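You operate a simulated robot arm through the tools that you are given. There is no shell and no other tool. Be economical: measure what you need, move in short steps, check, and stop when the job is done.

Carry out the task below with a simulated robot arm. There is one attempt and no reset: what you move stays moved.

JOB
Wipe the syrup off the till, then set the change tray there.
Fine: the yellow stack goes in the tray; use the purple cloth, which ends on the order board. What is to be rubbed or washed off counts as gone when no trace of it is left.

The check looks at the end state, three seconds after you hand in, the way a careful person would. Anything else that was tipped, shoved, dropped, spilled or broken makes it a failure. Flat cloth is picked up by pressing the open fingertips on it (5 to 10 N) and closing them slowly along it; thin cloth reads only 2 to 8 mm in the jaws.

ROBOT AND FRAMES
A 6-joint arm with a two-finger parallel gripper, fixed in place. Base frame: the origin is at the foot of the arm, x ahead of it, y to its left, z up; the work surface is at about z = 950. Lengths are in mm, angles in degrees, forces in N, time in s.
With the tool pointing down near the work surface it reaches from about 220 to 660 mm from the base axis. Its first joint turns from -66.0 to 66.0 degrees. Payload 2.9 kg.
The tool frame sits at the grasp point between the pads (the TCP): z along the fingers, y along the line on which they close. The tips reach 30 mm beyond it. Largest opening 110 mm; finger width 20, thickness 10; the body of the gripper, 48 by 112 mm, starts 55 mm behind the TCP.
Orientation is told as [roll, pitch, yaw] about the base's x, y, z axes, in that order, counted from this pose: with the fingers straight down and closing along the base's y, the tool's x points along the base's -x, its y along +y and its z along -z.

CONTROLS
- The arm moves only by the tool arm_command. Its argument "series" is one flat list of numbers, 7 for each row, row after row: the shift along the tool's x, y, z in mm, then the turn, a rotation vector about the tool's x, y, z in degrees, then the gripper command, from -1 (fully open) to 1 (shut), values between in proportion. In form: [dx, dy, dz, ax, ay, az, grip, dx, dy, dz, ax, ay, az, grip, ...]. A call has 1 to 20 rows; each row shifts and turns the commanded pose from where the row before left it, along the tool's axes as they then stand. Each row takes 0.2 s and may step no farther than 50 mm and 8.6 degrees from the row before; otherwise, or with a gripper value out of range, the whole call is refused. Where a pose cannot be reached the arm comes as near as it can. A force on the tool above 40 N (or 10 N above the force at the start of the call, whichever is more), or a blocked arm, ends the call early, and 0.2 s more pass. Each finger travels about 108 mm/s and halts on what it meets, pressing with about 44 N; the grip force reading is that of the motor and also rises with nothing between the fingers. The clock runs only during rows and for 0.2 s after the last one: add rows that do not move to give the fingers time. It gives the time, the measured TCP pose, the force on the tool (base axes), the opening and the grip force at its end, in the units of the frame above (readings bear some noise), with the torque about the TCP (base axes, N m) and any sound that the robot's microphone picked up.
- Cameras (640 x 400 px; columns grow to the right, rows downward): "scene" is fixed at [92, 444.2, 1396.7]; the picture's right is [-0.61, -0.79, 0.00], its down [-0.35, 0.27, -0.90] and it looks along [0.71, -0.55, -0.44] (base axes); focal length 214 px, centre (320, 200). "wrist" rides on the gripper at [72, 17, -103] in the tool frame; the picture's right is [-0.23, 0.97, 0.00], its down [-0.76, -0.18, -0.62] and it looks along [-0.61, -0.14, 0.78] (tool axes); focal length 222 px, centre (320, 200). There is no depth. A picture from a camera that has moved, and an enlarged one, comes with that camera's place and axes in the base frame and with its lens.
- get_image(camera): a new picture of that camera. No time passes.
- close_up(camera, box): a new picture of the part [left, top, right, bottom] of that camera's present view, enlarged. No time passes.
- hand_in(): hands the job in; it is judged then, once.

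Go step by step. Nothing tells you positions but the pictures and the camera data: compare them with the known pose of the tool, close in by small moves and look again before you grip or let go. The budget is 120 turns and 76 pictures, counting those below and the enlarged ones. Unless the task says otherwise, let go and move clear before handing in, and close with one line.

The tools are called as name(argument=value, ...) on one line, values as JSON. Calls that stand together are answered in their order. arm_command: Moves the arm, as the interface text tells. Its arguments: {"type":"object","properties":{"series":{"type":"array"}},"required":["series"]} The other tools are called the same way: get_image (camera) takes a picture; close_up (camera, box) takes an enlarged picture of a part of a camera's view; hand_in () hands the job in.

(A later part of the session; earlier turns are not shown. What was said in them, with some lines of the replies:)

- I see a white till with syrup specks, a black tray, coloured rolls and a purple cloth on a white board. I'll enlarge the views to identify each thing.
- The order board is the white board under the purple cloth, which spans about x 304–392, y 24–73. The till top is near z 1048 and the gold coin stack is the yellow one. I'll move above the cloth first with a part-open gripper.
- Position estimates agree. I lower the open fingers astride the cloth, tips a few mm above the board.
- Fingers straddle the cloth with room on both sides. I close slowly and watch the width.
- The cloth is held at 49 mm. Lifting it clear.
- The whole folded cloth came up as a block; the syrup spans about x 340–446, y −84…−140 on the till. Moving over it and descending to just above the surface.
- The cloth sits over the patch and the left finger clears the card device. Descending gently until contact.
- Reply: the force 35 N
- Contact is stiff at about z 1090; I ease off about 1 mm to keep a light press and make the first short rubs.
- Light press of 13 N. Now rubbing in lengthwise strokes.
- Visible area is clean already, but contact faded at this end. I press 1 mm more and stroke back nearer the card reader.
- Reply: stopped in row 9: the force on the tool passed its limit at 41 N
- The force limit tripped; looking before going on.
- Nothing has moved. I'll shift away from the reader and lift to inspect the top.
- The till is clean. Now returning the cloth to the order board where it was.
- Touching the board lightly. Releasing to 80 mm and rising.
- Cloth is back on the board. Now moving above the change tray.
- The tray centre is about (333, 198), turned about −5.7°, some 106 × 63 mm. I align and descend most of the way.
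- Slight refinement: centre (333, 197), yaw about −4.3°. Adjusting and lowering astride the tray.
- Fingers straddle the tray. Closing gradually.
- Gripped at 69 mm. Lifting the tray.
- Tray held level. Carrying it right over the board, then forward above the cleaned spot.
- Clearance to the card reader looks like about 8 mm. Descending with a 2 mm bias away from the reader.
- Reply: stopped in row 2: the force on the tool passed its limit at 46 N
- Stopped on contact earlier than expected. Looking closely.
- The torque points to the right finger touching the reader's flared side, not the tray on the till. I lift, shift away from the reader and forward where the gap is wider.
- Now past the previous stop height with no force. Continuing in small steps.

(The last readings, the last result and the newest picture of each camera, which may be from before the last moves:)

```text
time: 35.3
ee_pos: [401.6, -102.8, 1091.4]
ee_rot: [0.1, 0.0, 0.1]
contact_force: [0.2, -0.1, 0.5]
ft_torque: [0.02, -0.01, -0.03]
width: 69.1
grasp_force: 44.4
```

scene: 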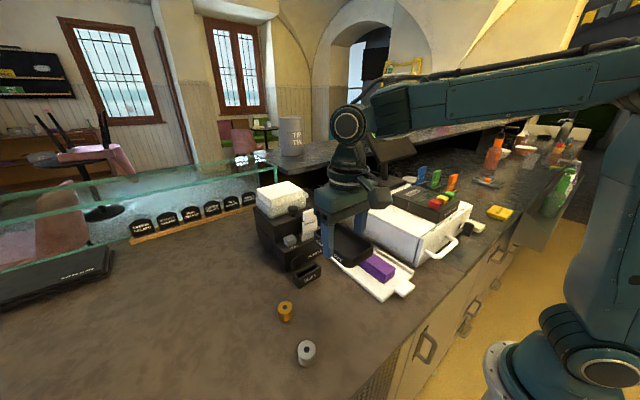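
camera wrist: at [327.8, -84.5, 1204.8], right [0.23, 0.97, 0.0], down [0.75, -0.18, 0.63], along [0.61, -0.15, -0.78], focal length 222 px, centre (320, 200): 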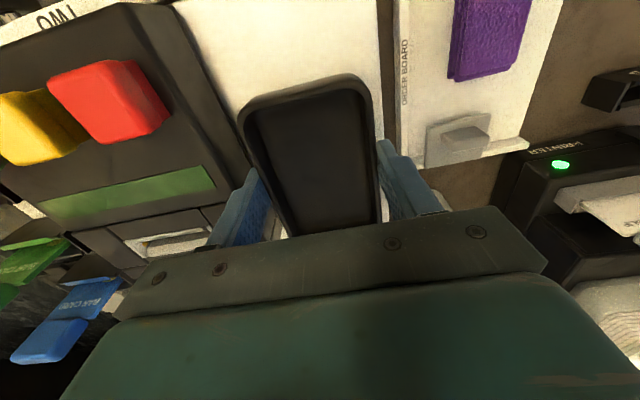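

arm_command(series=[0, 0, 1.5, 0, 0, 0, 0.5, 0, 0, 1.5, 0, 0, 0, 0.5, 0, 0, 0, 0, 0, 0, 0.5])

close_up(camera="scene", box=[375, 180, 445, 240])

```text
time: 36.1
ee_pos: [400.8, -101.6, 1089.5]
ee_rot: [0.1, 0.0, 0.2]
contact_force: [-0.3, 0.0, -0.6]
ft_torque: [-0.01, 0.0, 0.02]
width: 68.7
grasp_force: 44.3
```

```text
6.67 times, centred on (410, 210) of scene
camera zoom: at [92.0, 444.2, 1396.7], right [-0.61, -0.79, 0.0], down [-0.35, 0.27, -0.9], along [0.71, -0.55, -0.44], focal length 1430 px, centre (-280, 133)
```

zoom: 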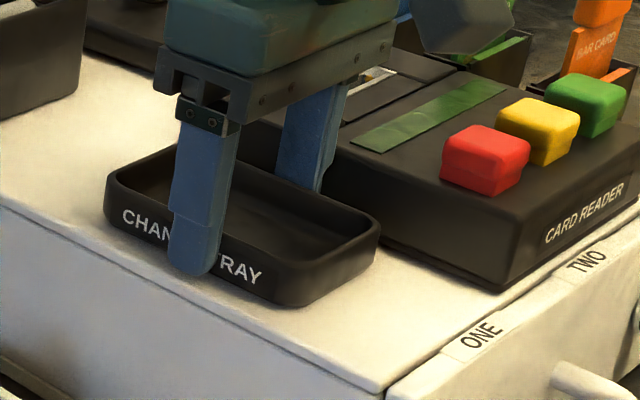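

arm_command(series=[0, 0, 1.2, 0, 0, 0, 0.5, 0, 0, 1.2, 0, 0, 0, 0.5, 0, 0, 0, 0, 0, 0, 0.5])

```text
time: 36.9
ee_pos: [400.6, -101.2, 1087.8]
ee_rot: [0.1, -0.4, 0.1]
contact_force: [1.0, 1.5, 26.0]
ft_torque: [-0.01, 0.98, -0.02]
width: 69.3
grasp_force: 43.5
```

Tray is on the till. Easing pressure, then opening just a few mm so the finger doesn't push the reader.

arm_command(series=[0, 0, -0.9, 0, 0, 0, 0.3, 0, 0, 0, 0, 0, 0, -0.1, 0, 0, 0, 0, 0, 0, -0.25, 0, 0, 0, 0, 0, 0, -0.33, 0, 0, 0, 0, 0, 0, -0.34])

close_up(camera="scene", box=[375, 180, 445, 240])

```text
time: 38.1
ee_pos: [399.9, -102.4, 1086.7]
ee_rot: [0.1, 0.1, 0.1]
contact_force: [-0.2, 0.2, -0.7]
ft_torque: [0.0, 0.02, 0.01]
width: 73.6
grasp_force: 0.0
```

```text
6.67 times, centred on (410, 210) of scene
camera zoom: at [92.0, 444.2, 1396.7], right [-0.61, -0.79, 0.0], down [-0.35, 0.27, -0.9], along [0.71, -0.55, -0.44], focal length 1430 px, centre (-280, 133)
```

zoom: 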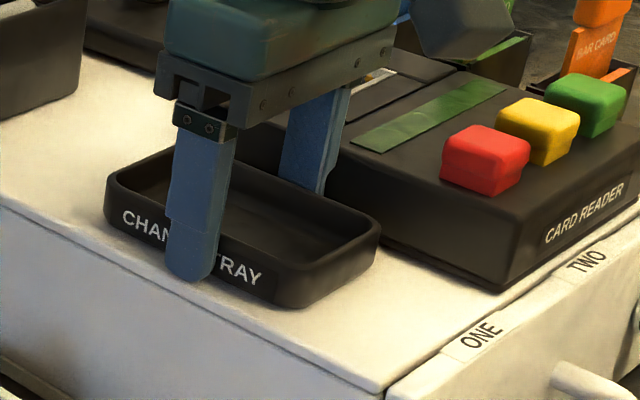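

Released with clearance. Rising straight up and checking.

arm_command(series=[0, 0, -8, 0, 0, 0, -0.34, 0, 0, -20, 0, 0, 0, -0.34, 0, 0, -40, 0, 0, 0, -0.34, 0, 0, -30, 0, 0, 0, -0.34, 0, 0, 0, 0, 0, 0, -0.34])

get_image(camera="scene")

get_image(camera="wrist")

```text
time: 39.3
ee_pos: [401.9, -103.5, 1185.9]
ee_rot: [0.1, 0.0, 0.1]
contact_force: [-1.1, 0.0, 0.0]
ft_torque: [0.05, 0.0, -0.03]
width: 73.8
grasp_force: 0.0
```

```text
29 pictures are left
```

scene: 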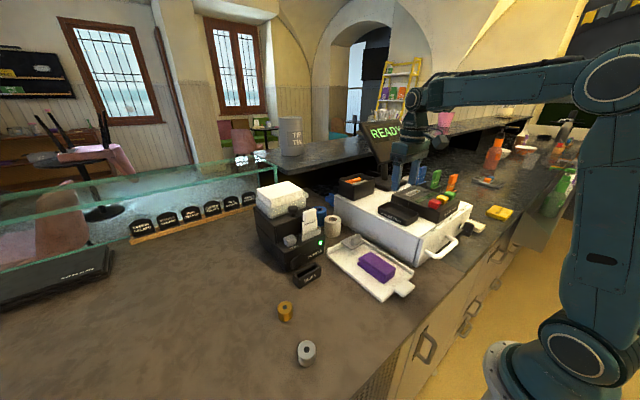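

```text
28 pictures are left
camera wrist: at [329.0, -86.6, 1288.5], right [0.23, 0.97, 0.0], down [0.76, -0.18, 0.62], along [0.61, -0.14, -0.78], focal length 222 px, centre (320, 200)
```

wrist: 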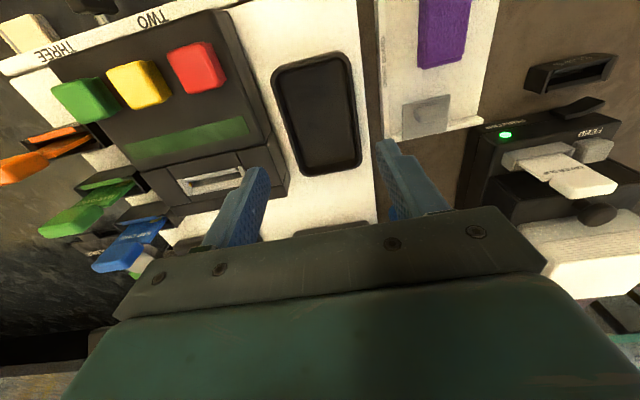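

Tray sits flat on the cleaned spot. Now heading to the gold (yellow) coin stack near (389, 311), passing in front of the printer.

arm_command(series=[35, 15, 0, 0, 0, 0, -0.34, 30, 30, 0, 0, 0, 0, -0.34, 0, 45, 0, 0, 0, 0, -0.34, 0, 45, 0, 0, 0, 0, -0.34, 0, 45, 0, 0, 0, 0, -0.34, 0, 45, 0, 0, 0, 0, -0.34, 0, 45, 0, 0, 0, 0, -0.34, 0, 45, 0, 0, 0, 0, -0.34, 0, 45, 0, 0, 0, 0, -0.34, -20, 40, 0, 0, 0, 0, -0.34, -30, 14, 30, 0, 0, 0, -0.34, 0, 0, 30, 0, 0, 0, -0.34, 0, 0, 0, 0, 0, 0, -0.34])

get_image(camera="wrist")

close_up(camera="scene", box=[230, 230, 360, 370])

```text
time: 42.1
ee_pos: [383.6, 308.9, 1125.9]
ee_rot: [0.1, 0.1, 0.1]
contact_force: [0.4, 0.4, 0.3]
ft_torque: [0.01, 0.0, -0.02]
width: 73.6
grasp_force: 0.1
```

```text
27 pictures are left
camera wrist: at [310.6, 324.4, 1227.6], right [0.23, 0.97, 0.0], down [0.76, -0.18, 0.62], along [0.61, -0.14, -0.78], focal length 222 px, centre (320, 200)
```

wrist: 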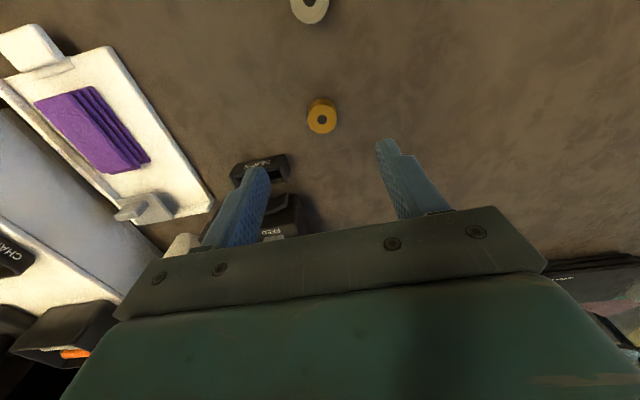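

```text
2.86 times, centred on (295, 300) of scene
camera zoom: at [92.0, 444.2, 1396.7], right [-0.61, -0.79, 0.0], down [-0.35, 0.27, -0.9], along [0.71, -0.55, -0.44], focal length 613 px, centre (391, -86)
```

zoom: 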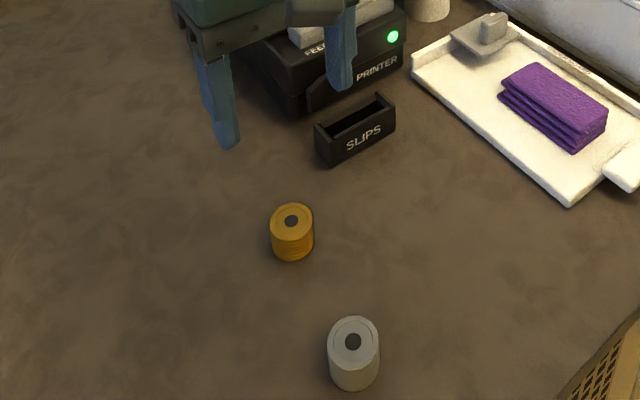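

The stack reads about (391, 309). Aligning and going down to just above it.

arm_command(series=[-7, 1, 40, 0, 0, 0, -0.34, 0, 0, 45, 0, 0, 0, -0.34, 0, 0, 20, 0, 0, 0, -0.34, 0, 0, 0, 0, 0, 0, -0.34])

get_image(camera="wrist")

close_up(camera="scene", box=[240, 260, 320, 340])

```text
time: 43.1
ee_pos: [391.7, 310.7, 1020.3]
ee_rot: [0.1, -0.1, 0.1]
contact_force: [0.2, -0.1, -0.6]
ft_torque: [0.01, -0.01, 0.01]
width: 73.6
grasp_force: 0.1
```

```text
25 pictures are left
camera wrist: at [318.3, 328.1, 1123.0], right [0.23, 0.97, 0.0], down [0.76, -0.18, 0.62], along [0.61, -0.14, -0.78], focal length 222 px, centre (320, 200)
```

wrist: 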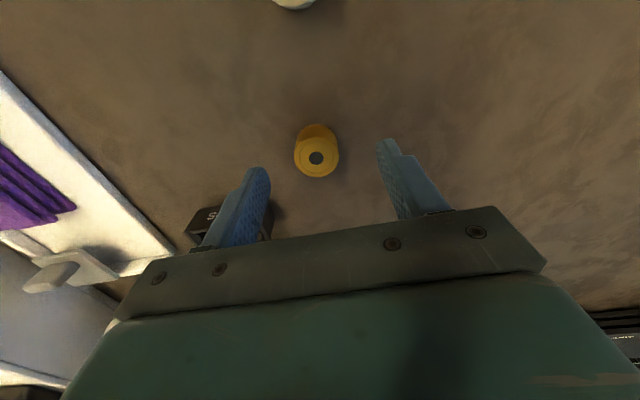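

```text
5.00 times, centred on (280, 300) of scene
camera zoom: at [92.0, 444.2, 1396.7], right [-0.61, -0.79, 0.0], down [-0.35, 0.27, -0.9], along [0.71, -0.55, -0.44], focal length 1072 px, centre (520, -300)
```

zoom: 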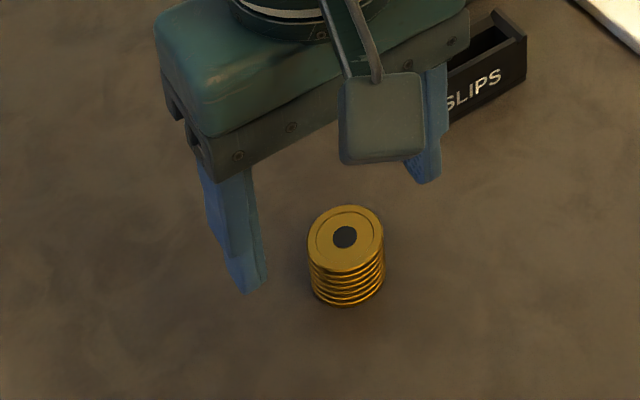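

Well centred. Lowering so the tips are just above the counter.

arm_command(series=[0, -1, 20, 0, 0, 0, -0.34, 1, 0, 15, 0, 0, 0, -0.34, 1, 0, 2, 0, 0, 0, -0.34, 0, 0, 0, 0, 0, 0, -0.34])

close_up(camera="wrist", box=[220, 90, 440, 250])

close_up(camera="scene", box=[240, 260, 320, 340])

```text
time: 44.1
ee_pos: [390.1, 310.2, 984.0]
ee_rot: [0.1, 0.0, 0.1]
contact_force: [0.0, 0.3, 0.0]
ft_torque: [0.01, 0.03, -0.01]
width: 73.8
grasp_force: 0.1
```

```text
2.50 times, centred on (330, 170) of wrist
camera zoom: at [316.2, 326.1, 1085.0], right [0.23, 0.97, 0.0], down [0.76, -0.18, 0.62], along [0.61, -0.14, -0.78], focal length 555 px, centre (295, 275)
```

zoom: 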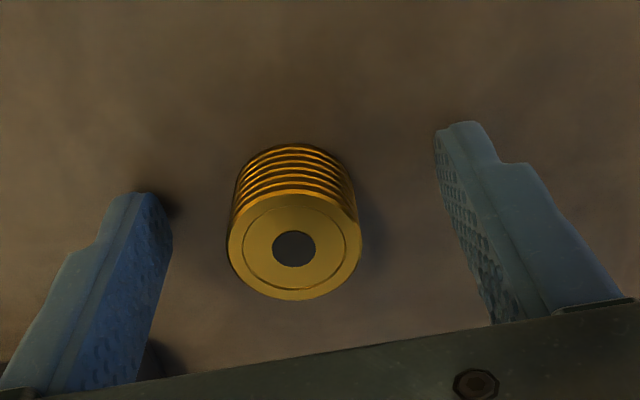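

```text
5.00 times, centred on (280, 300) of scene
camera zoom: at [92.0, 444.2, 1396.7], right [-0.61, -0.79, 0.0], down [-0.35, 0.27, -0.9], along [0.71, -0.55, -0.44], focal length 1072 px, centre (520, -300)
```

zoom: 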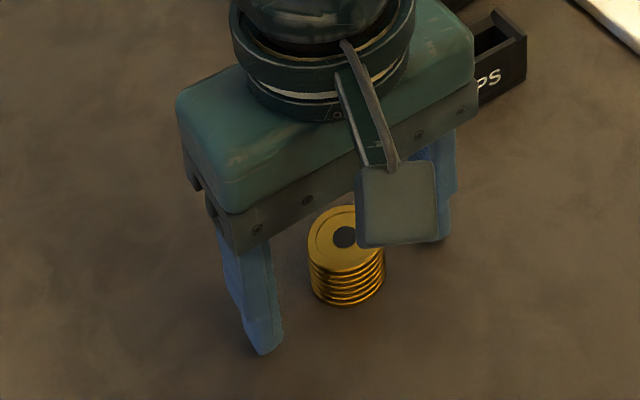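

Stack is centred between the fingers. Closing gradually.

arm_command(series=[0, 0, 0, 0, 0, 0, -0.1, 0, 0, 0, 0, 0, 0, 0.1, 0, 0, 0, 0, 0, 0, 0.25, 0, 0, 0, 0, 0, 0, 0.35, 0, 0, 0, 0, 0, 0, 0.45, 0, 0, 0, 0, 0, 0, 0.6, 0, 0, 0, 0, 0, 0, 0.6])

close_up(camera="wrist", box=[220, 90, 440, 250])

```text
time: 45.7
ee_pos: [389.5, 309.3, 983.8]
ee_rot: [0.1, 0.0, 0.0]
contact_force: [-0.6, -0.5, 0.8]
ft_torque: [-0.08, 0.0, 0.01]
width: 32.6
grasp_force: 43.9
```

```text
2.50 times, centred on (330, 170) of wrist
camera zoom: at [316.3, 326.2, 1085.4], right [0.23, 0.97, 0.0], down [0.76, -0.18, 0.62], along [0.61, -0.14, -0.78], focal length 555 px, centre (295, 275)
```

zoom: 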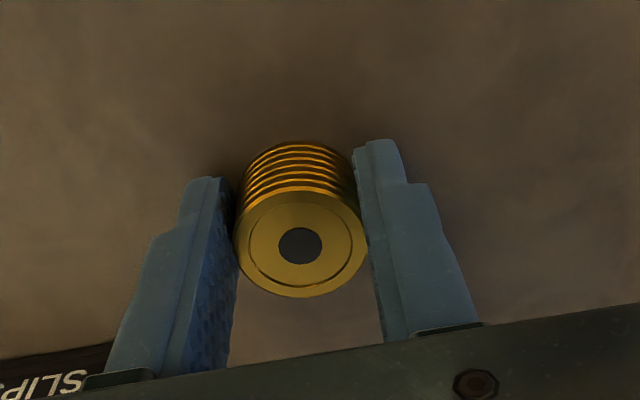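

Held at 32.6 mm. Lifting slowly and checking.

arm_command(series=[0, 0, -8, 0, 0, 0, 0.7, 0, 0, -15, 0, 0, 0, 0.7, 0, 0, -30, 0, 0, 0, 0.7, 0, 0, -45, 0, 0, 0, 0.7, 0, 0, -45, 0, 0, 0, 0.7, 0, 0, -45, 0, 0, 0, 0.7, 0, 0, 0, 0, 0, 0, 0.7])

close_up(camera="scene", box=[230, 180, 370, 330])

```text
time: 47.3
ee_pos: [392.8, 314.4, 1170.2]
ee_rot: [0.0, 0.1, 0.0]
contact_force: [-0.5, -0.2, -1.0]
ft_torque: [-0.01, -0.01, 0.04]
width: 32.7
grasp_force: 43.9
```

```text
2.67 times, centred on (300, 255) of scene
camera zoom: at [92.0, 444.2, 1396.7], right [-0.61, -0.79, 0.0], down [-0.35, 0.27, -0.9], along [0.71, -0.55, -0.44], focal length 572 px, centre (373, 53)
```

zoom: 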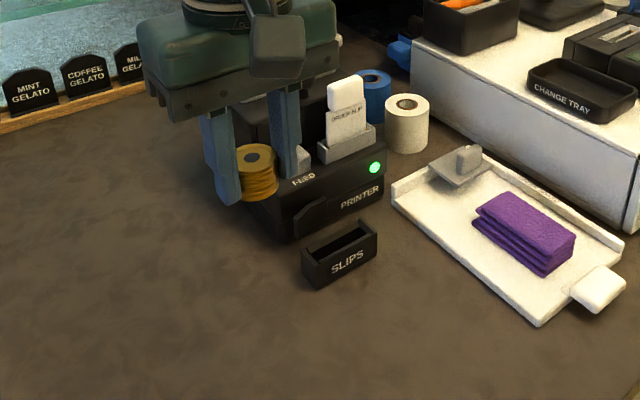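

The whole stack is held. Carrying it toward the tray, in front of the printer, then I'll turn the gripper so the fingers open along the tray's long side.

arm_command(series=[30, -10, 0, 0, 0, 0, 0.7, 20, -40, 0, 0, 0, 0, 0.7, 0, -45, 0, 0, 0, 0, 0.7, 0, -45, 0, 0, 0, 0, 0.7, 0, -45, 0, 0, 0, 0, 0.7, 0, -45, 0, 0, 0, 0, 0.7, 0, -45, 0, 0, 0, 0, 0.7, 0, -45, 0, 0, 0, 0, 0.7, 0, -45, 0, 0, 0, 0, 0.7, -20, -40, 0, 0, 0, 0, 0.7, -35, -11, 0, 0, 0, 0, 0.7, 0, 0, 0, 0, 0, 0, 0.7])

arm_command(series=[0, 0, 0, 0, 0, 8.2, 0.7, 0, 0, 0, 0, 0, 8.2, 0.7, 0, 0, 0, 0, 0, 8.2, 0.7, 0, 0, 0, 0, 0, 8.2, 0.7, 0, 0, 0, 0, 0, 8.2, 0.7, 0, 0, 0, 0, 0, 8.2, 0.7, 0, 0, 0, 0, 0, 8.2, 0.7, 0, 0, 0, 0, 0, 8.2, 0.7, 0, 0, 0, 0, 0, 8.2, 0.7, 0, 0, 0, 0, 0, 8.2, 0.7, 0, 0, 0, 0, 0, 8.0, 0.7, 0, 0, 0, 0, 0, 0, 0.7])

get_image(camera="wrist")

close_up(camera="scene", box=[330, 130, 490, 280])

```text
time: 49.9
ee_pos: [396.7, -104.2, 1175.9]
ee_rot: [0.0, -0.1, 0.1]
contact_force: [-1.2, 0.0, -1.4]
ft_torque: [0.01, 0.04, 0.02]
width: 32.3
grasp_force: 43.9
```

```text
time: 52.5
ee_pos: [394.2, -104.6, 1172.8]
ee_rot: [0.0, 0.2, -90.1]
contact_force: [0.0, 0.4, -0.8]
ft_torque: [0.03, 0.01, 0.02]
width: 32.1
grasp_force: 44.1
```

```text
19 pictures are left
camera wrist: at [411.5, -32.6, 1274.1], right [0.97, -0.23, 0.0], down [-0.18, -0.76, 0.62], along [-0.14, -0.61, -0.78], focal length 222 px, centre (320, 200)
```

wrist: 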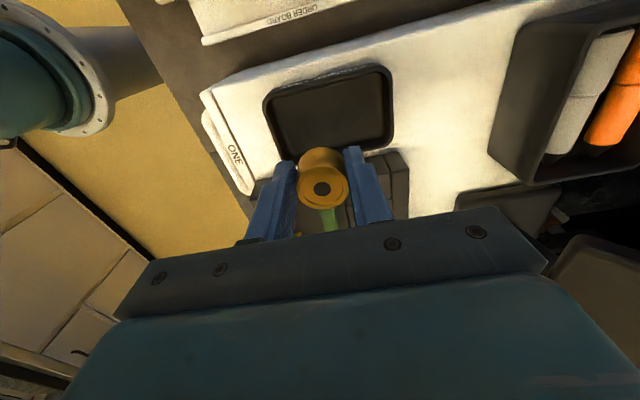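

```text
2.67 times, centred on (410, 205) of scene
camera zoom: at [92.0, 444.2, 1396.7], right [-0.61, -0.79, 0.0], down [-0.35, 0.27, -0.9], along [0.71, -0.55, -0.44], focal length 572 px, centre (80, 187)
```

zoom: 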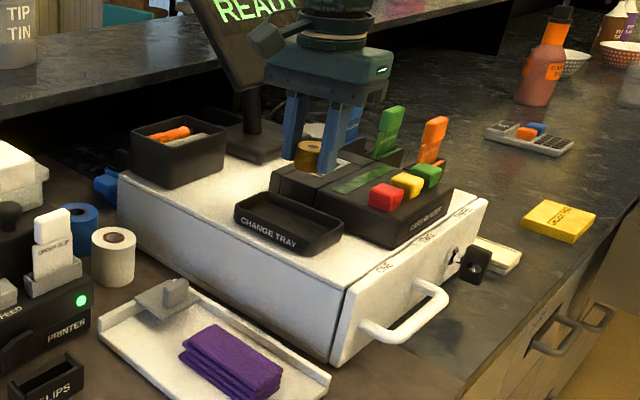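

Tray centre is near (404, −101). Aligning over it and descending to just above the rim.

arm_command(series=[3, 10, 25, 0, 0, 0, 0.7, 0, 0, 25, 0, 0, 0, 0.7, 0, 0, 0, 0, 0, 0, 0.7])

get_image(camera="wrist")

close_up(camera="scene", box=[360, 180, 460, 260])

```text
time: 53.3
ee_pos: [407.7, -104.0, 1119.7]
ee_rot: [0.0, 0.1, -89.9]
contact_force: [0.1, -0.6, -1.2]
ft_torque: [0.03, -0.02, 0.02]
width: 32.4
grasp_force: 44.4
```

```text
17 pictures are left
camera wrist: at [423.7, -32.2, 1222.5], right [0.97, -0.23, 0.0], down [-0.18, -0.76, 0.62], along [-0.14, -0.61, -0.78], focal length 222 px, centre (320, 200)
```

wrist: 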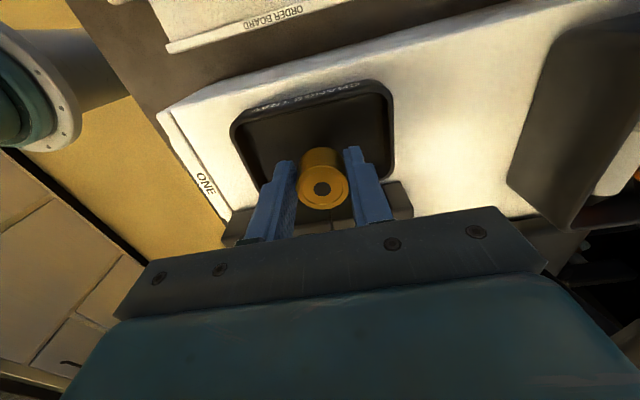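

```text
5.00 times, centred on (410, 220) of scene
camera zoom: at [92.0, 444.2, 1396.7], right [-0.61, -0.79, 0.0], down [-0.35, 0.27, -0.9], along [0.71, -0.55, -0.44], focal length 1072 px, centre (-130, 100)
```

zoom: 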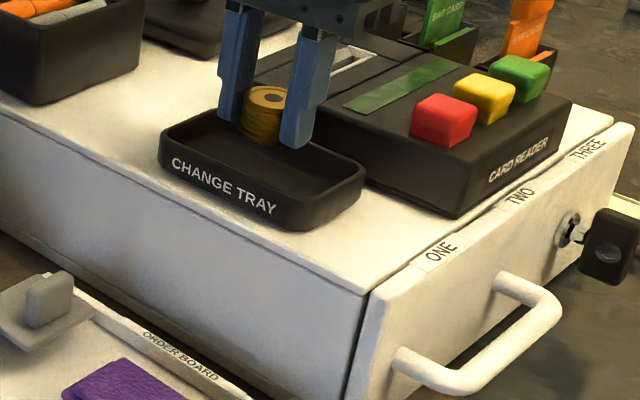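

TCP matches the tray centre. Lowering into the tray.

arm_command(series=[0, -2, 12, 0, 0, 0, 0.7, 0, 0, 8, 0, 0, 0, 0.7, 0, 0, 4, 0, 0, 0, 0.7, 0, 0, 0, 0, 0, 0, 0.7])

close_up(camera="scene", box=[380, 185, 440, 235])

```text
time: 54.3
ee_pos: [405.1, -102.8, 1097.7]
ee_rot: [0.0, 0.0, -89.9]
contact_force: [-0.2, 0.1, -0.8]
ft_torque: [0.02, 0.05, -0.01]
width: 32.5
grasp_force: 44.2
```

```text
8.00 times, centred on (410, 210) of scene
camera zoom: at [92.0, 444.2, 1396.7], right [-0.61, -0.79, 0.0], down [-0.35, 0.27, -0.9], along [0.71, -0.55, -0.44], focal length 1716 px, centre (-400, 120)
```

zoom: 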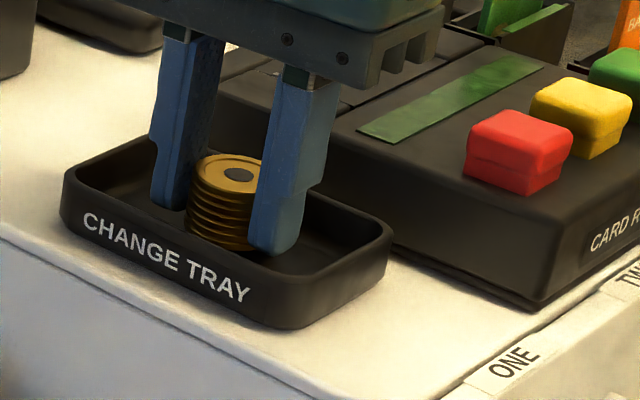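

Inside the tray, close to the floor. Small steps to contact.

arm_command(series=[0, 0, 2, 0, 0, 0, 0.7, 0, 0, 2, 0, 0, 0, 0.7, 0, 0, 0, 0, 0, 0, 0.7])

```text
time: 55.1
ee_pos: [405.6, -102.3, 1093.6]
ee_rot: [0.0, 0.0, -89.9]
contact_force: [0.3, -0.1, -0.9]
ft_torque: [0.01, 0.01, -0.04]
width: 32.3
grasp_force: 44.0
```

arm_command(series=[0, 0, 1, 0, 0, 0, 0.7, 0, 0, 1, 0, 0, 0, 0.7, 0, 0, 0, 0, 0, 0, 0.7])

```text
time: 55.9
ee_pos: [404.0, -102.1, 1092.3]
ee_rot: [0.1, -0.1, -89.8]
contact_force: [1.6, 1.8, 14.4]
ft_torque: [-0.02, -0.04, -0.08]
width: 32.5
grasp_force: 44.0
```

Stack is on the tray floor. Easing off and opening, staying inside the tray's length.

arm_command(series=[0, 0, -0.5, 0, 0, 0, 0.5, 0, 0, 0, 0, 0, 0, 0.35, 0, 0, 0, 0, 0, 0, 0.2, 0, 0, 0, 0, 0, 0, 0.1, 0, 0, 0, 0, 0, 0, 0.1, 0, 0, -10, 0, 0, 0, 0.1, 0, 0, -30, 0, 0, 0, 0.1, 0, 0, -45, 0, 0, 0, 0.1, 0, 0, -30, 0, 0, 0, 0.1, 0, 0, 0, 0, 0, 0, 0.1])

close_up(camera="scene", box=[360, 170, 460, 250])

get_image(camera="scene")

```text
time: 58.1
ee_pos: [407.1, -101.9, 1206.4]
ee_rot: [0.0, 0.1, -89.9]
contact_force: [0.8, -0.5, -0.2]
ft_torque: [0.0, 0.0, 0.0]
width: 49.6
grasp_force: 0.0
```

```text
5.00 times, centred on (410, 210) of scene
camera zoom: at [91.9, 444.2, 1396.7], right [-0.61, -0.79, 0.0], down [-0.35, 0.27, -0.9], along [0.71, -0.55, -0.44], focal length 1072 px, centre (-130, 150)
```

zoom: 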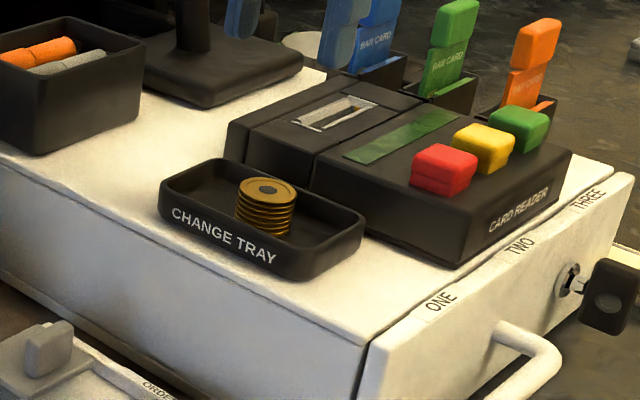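

```text
13 pictures are left
```

scene: 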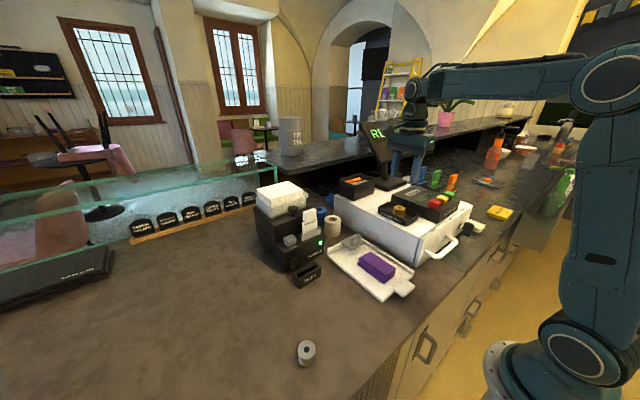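

The stack stands in the tray on the clean till, cloth on the board, nothing else disturbed. Backing away a little before handing in.

arm_command(series=[0, -20, -40, 0, 0, 0, 0.1, 20, -20, -30, 0, 0, 0, 0.1, 40, 0, 0, 0, 0, 0, 0.1, 0, 0, 0, 0, 0, 0, 0.1])

get_image(camera="wrist")

close_up(camera="scene", box=[300, 160, 480, 310])

```text
time: 59.1
ee_pos: [363.4, -42.4, 1277.3]
ee_rot: [-0.1, 0.1, -89.9]
contact_force: [-0.6, 0.2, -0.7]
ft_torque: [0.03, 0.02, 0.03]
width: 49.5
grasp_force: 0.0
```

```text
12 pictures are left
camera wrist: at [379.2, 29.9, 1379.0], right [0.97, -0.23, 0.0], down [-0.18, -0.76, 0.62], along [-0.14, -0.61, -0.78], focal length 222 px, centre (320, 200)
```

wrist: 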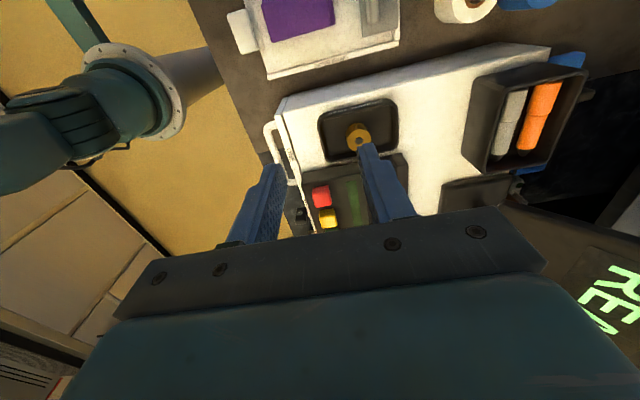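

```text
2.67 times, centred on (390, 235) of scene
camera zoom: at [91.9, 444.3, 1396.7], right [-0.61, -0.79, 0.0], down [-0.35, 0.27, -0.9], along [0.71, -0.55, -0.44], focal length 572 px, centre (133, 107)
```

zoom: 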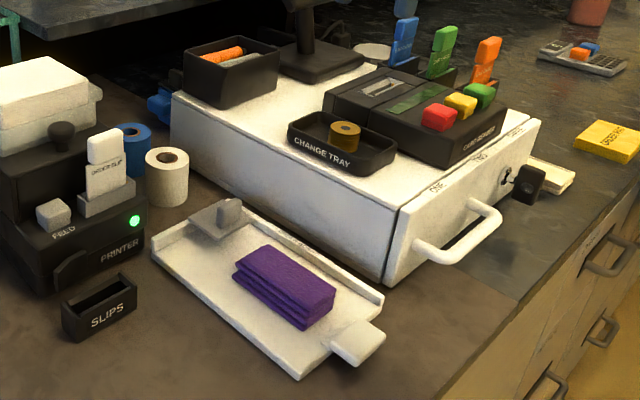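

All is in place and the arm is clear; handing in.

hand_in()

```text
The job is handed in.
```

The syrup is wiped off the till with no trace visible. The change tray sits there with the yellow stack in it, and the purple cloth is back on the order board.
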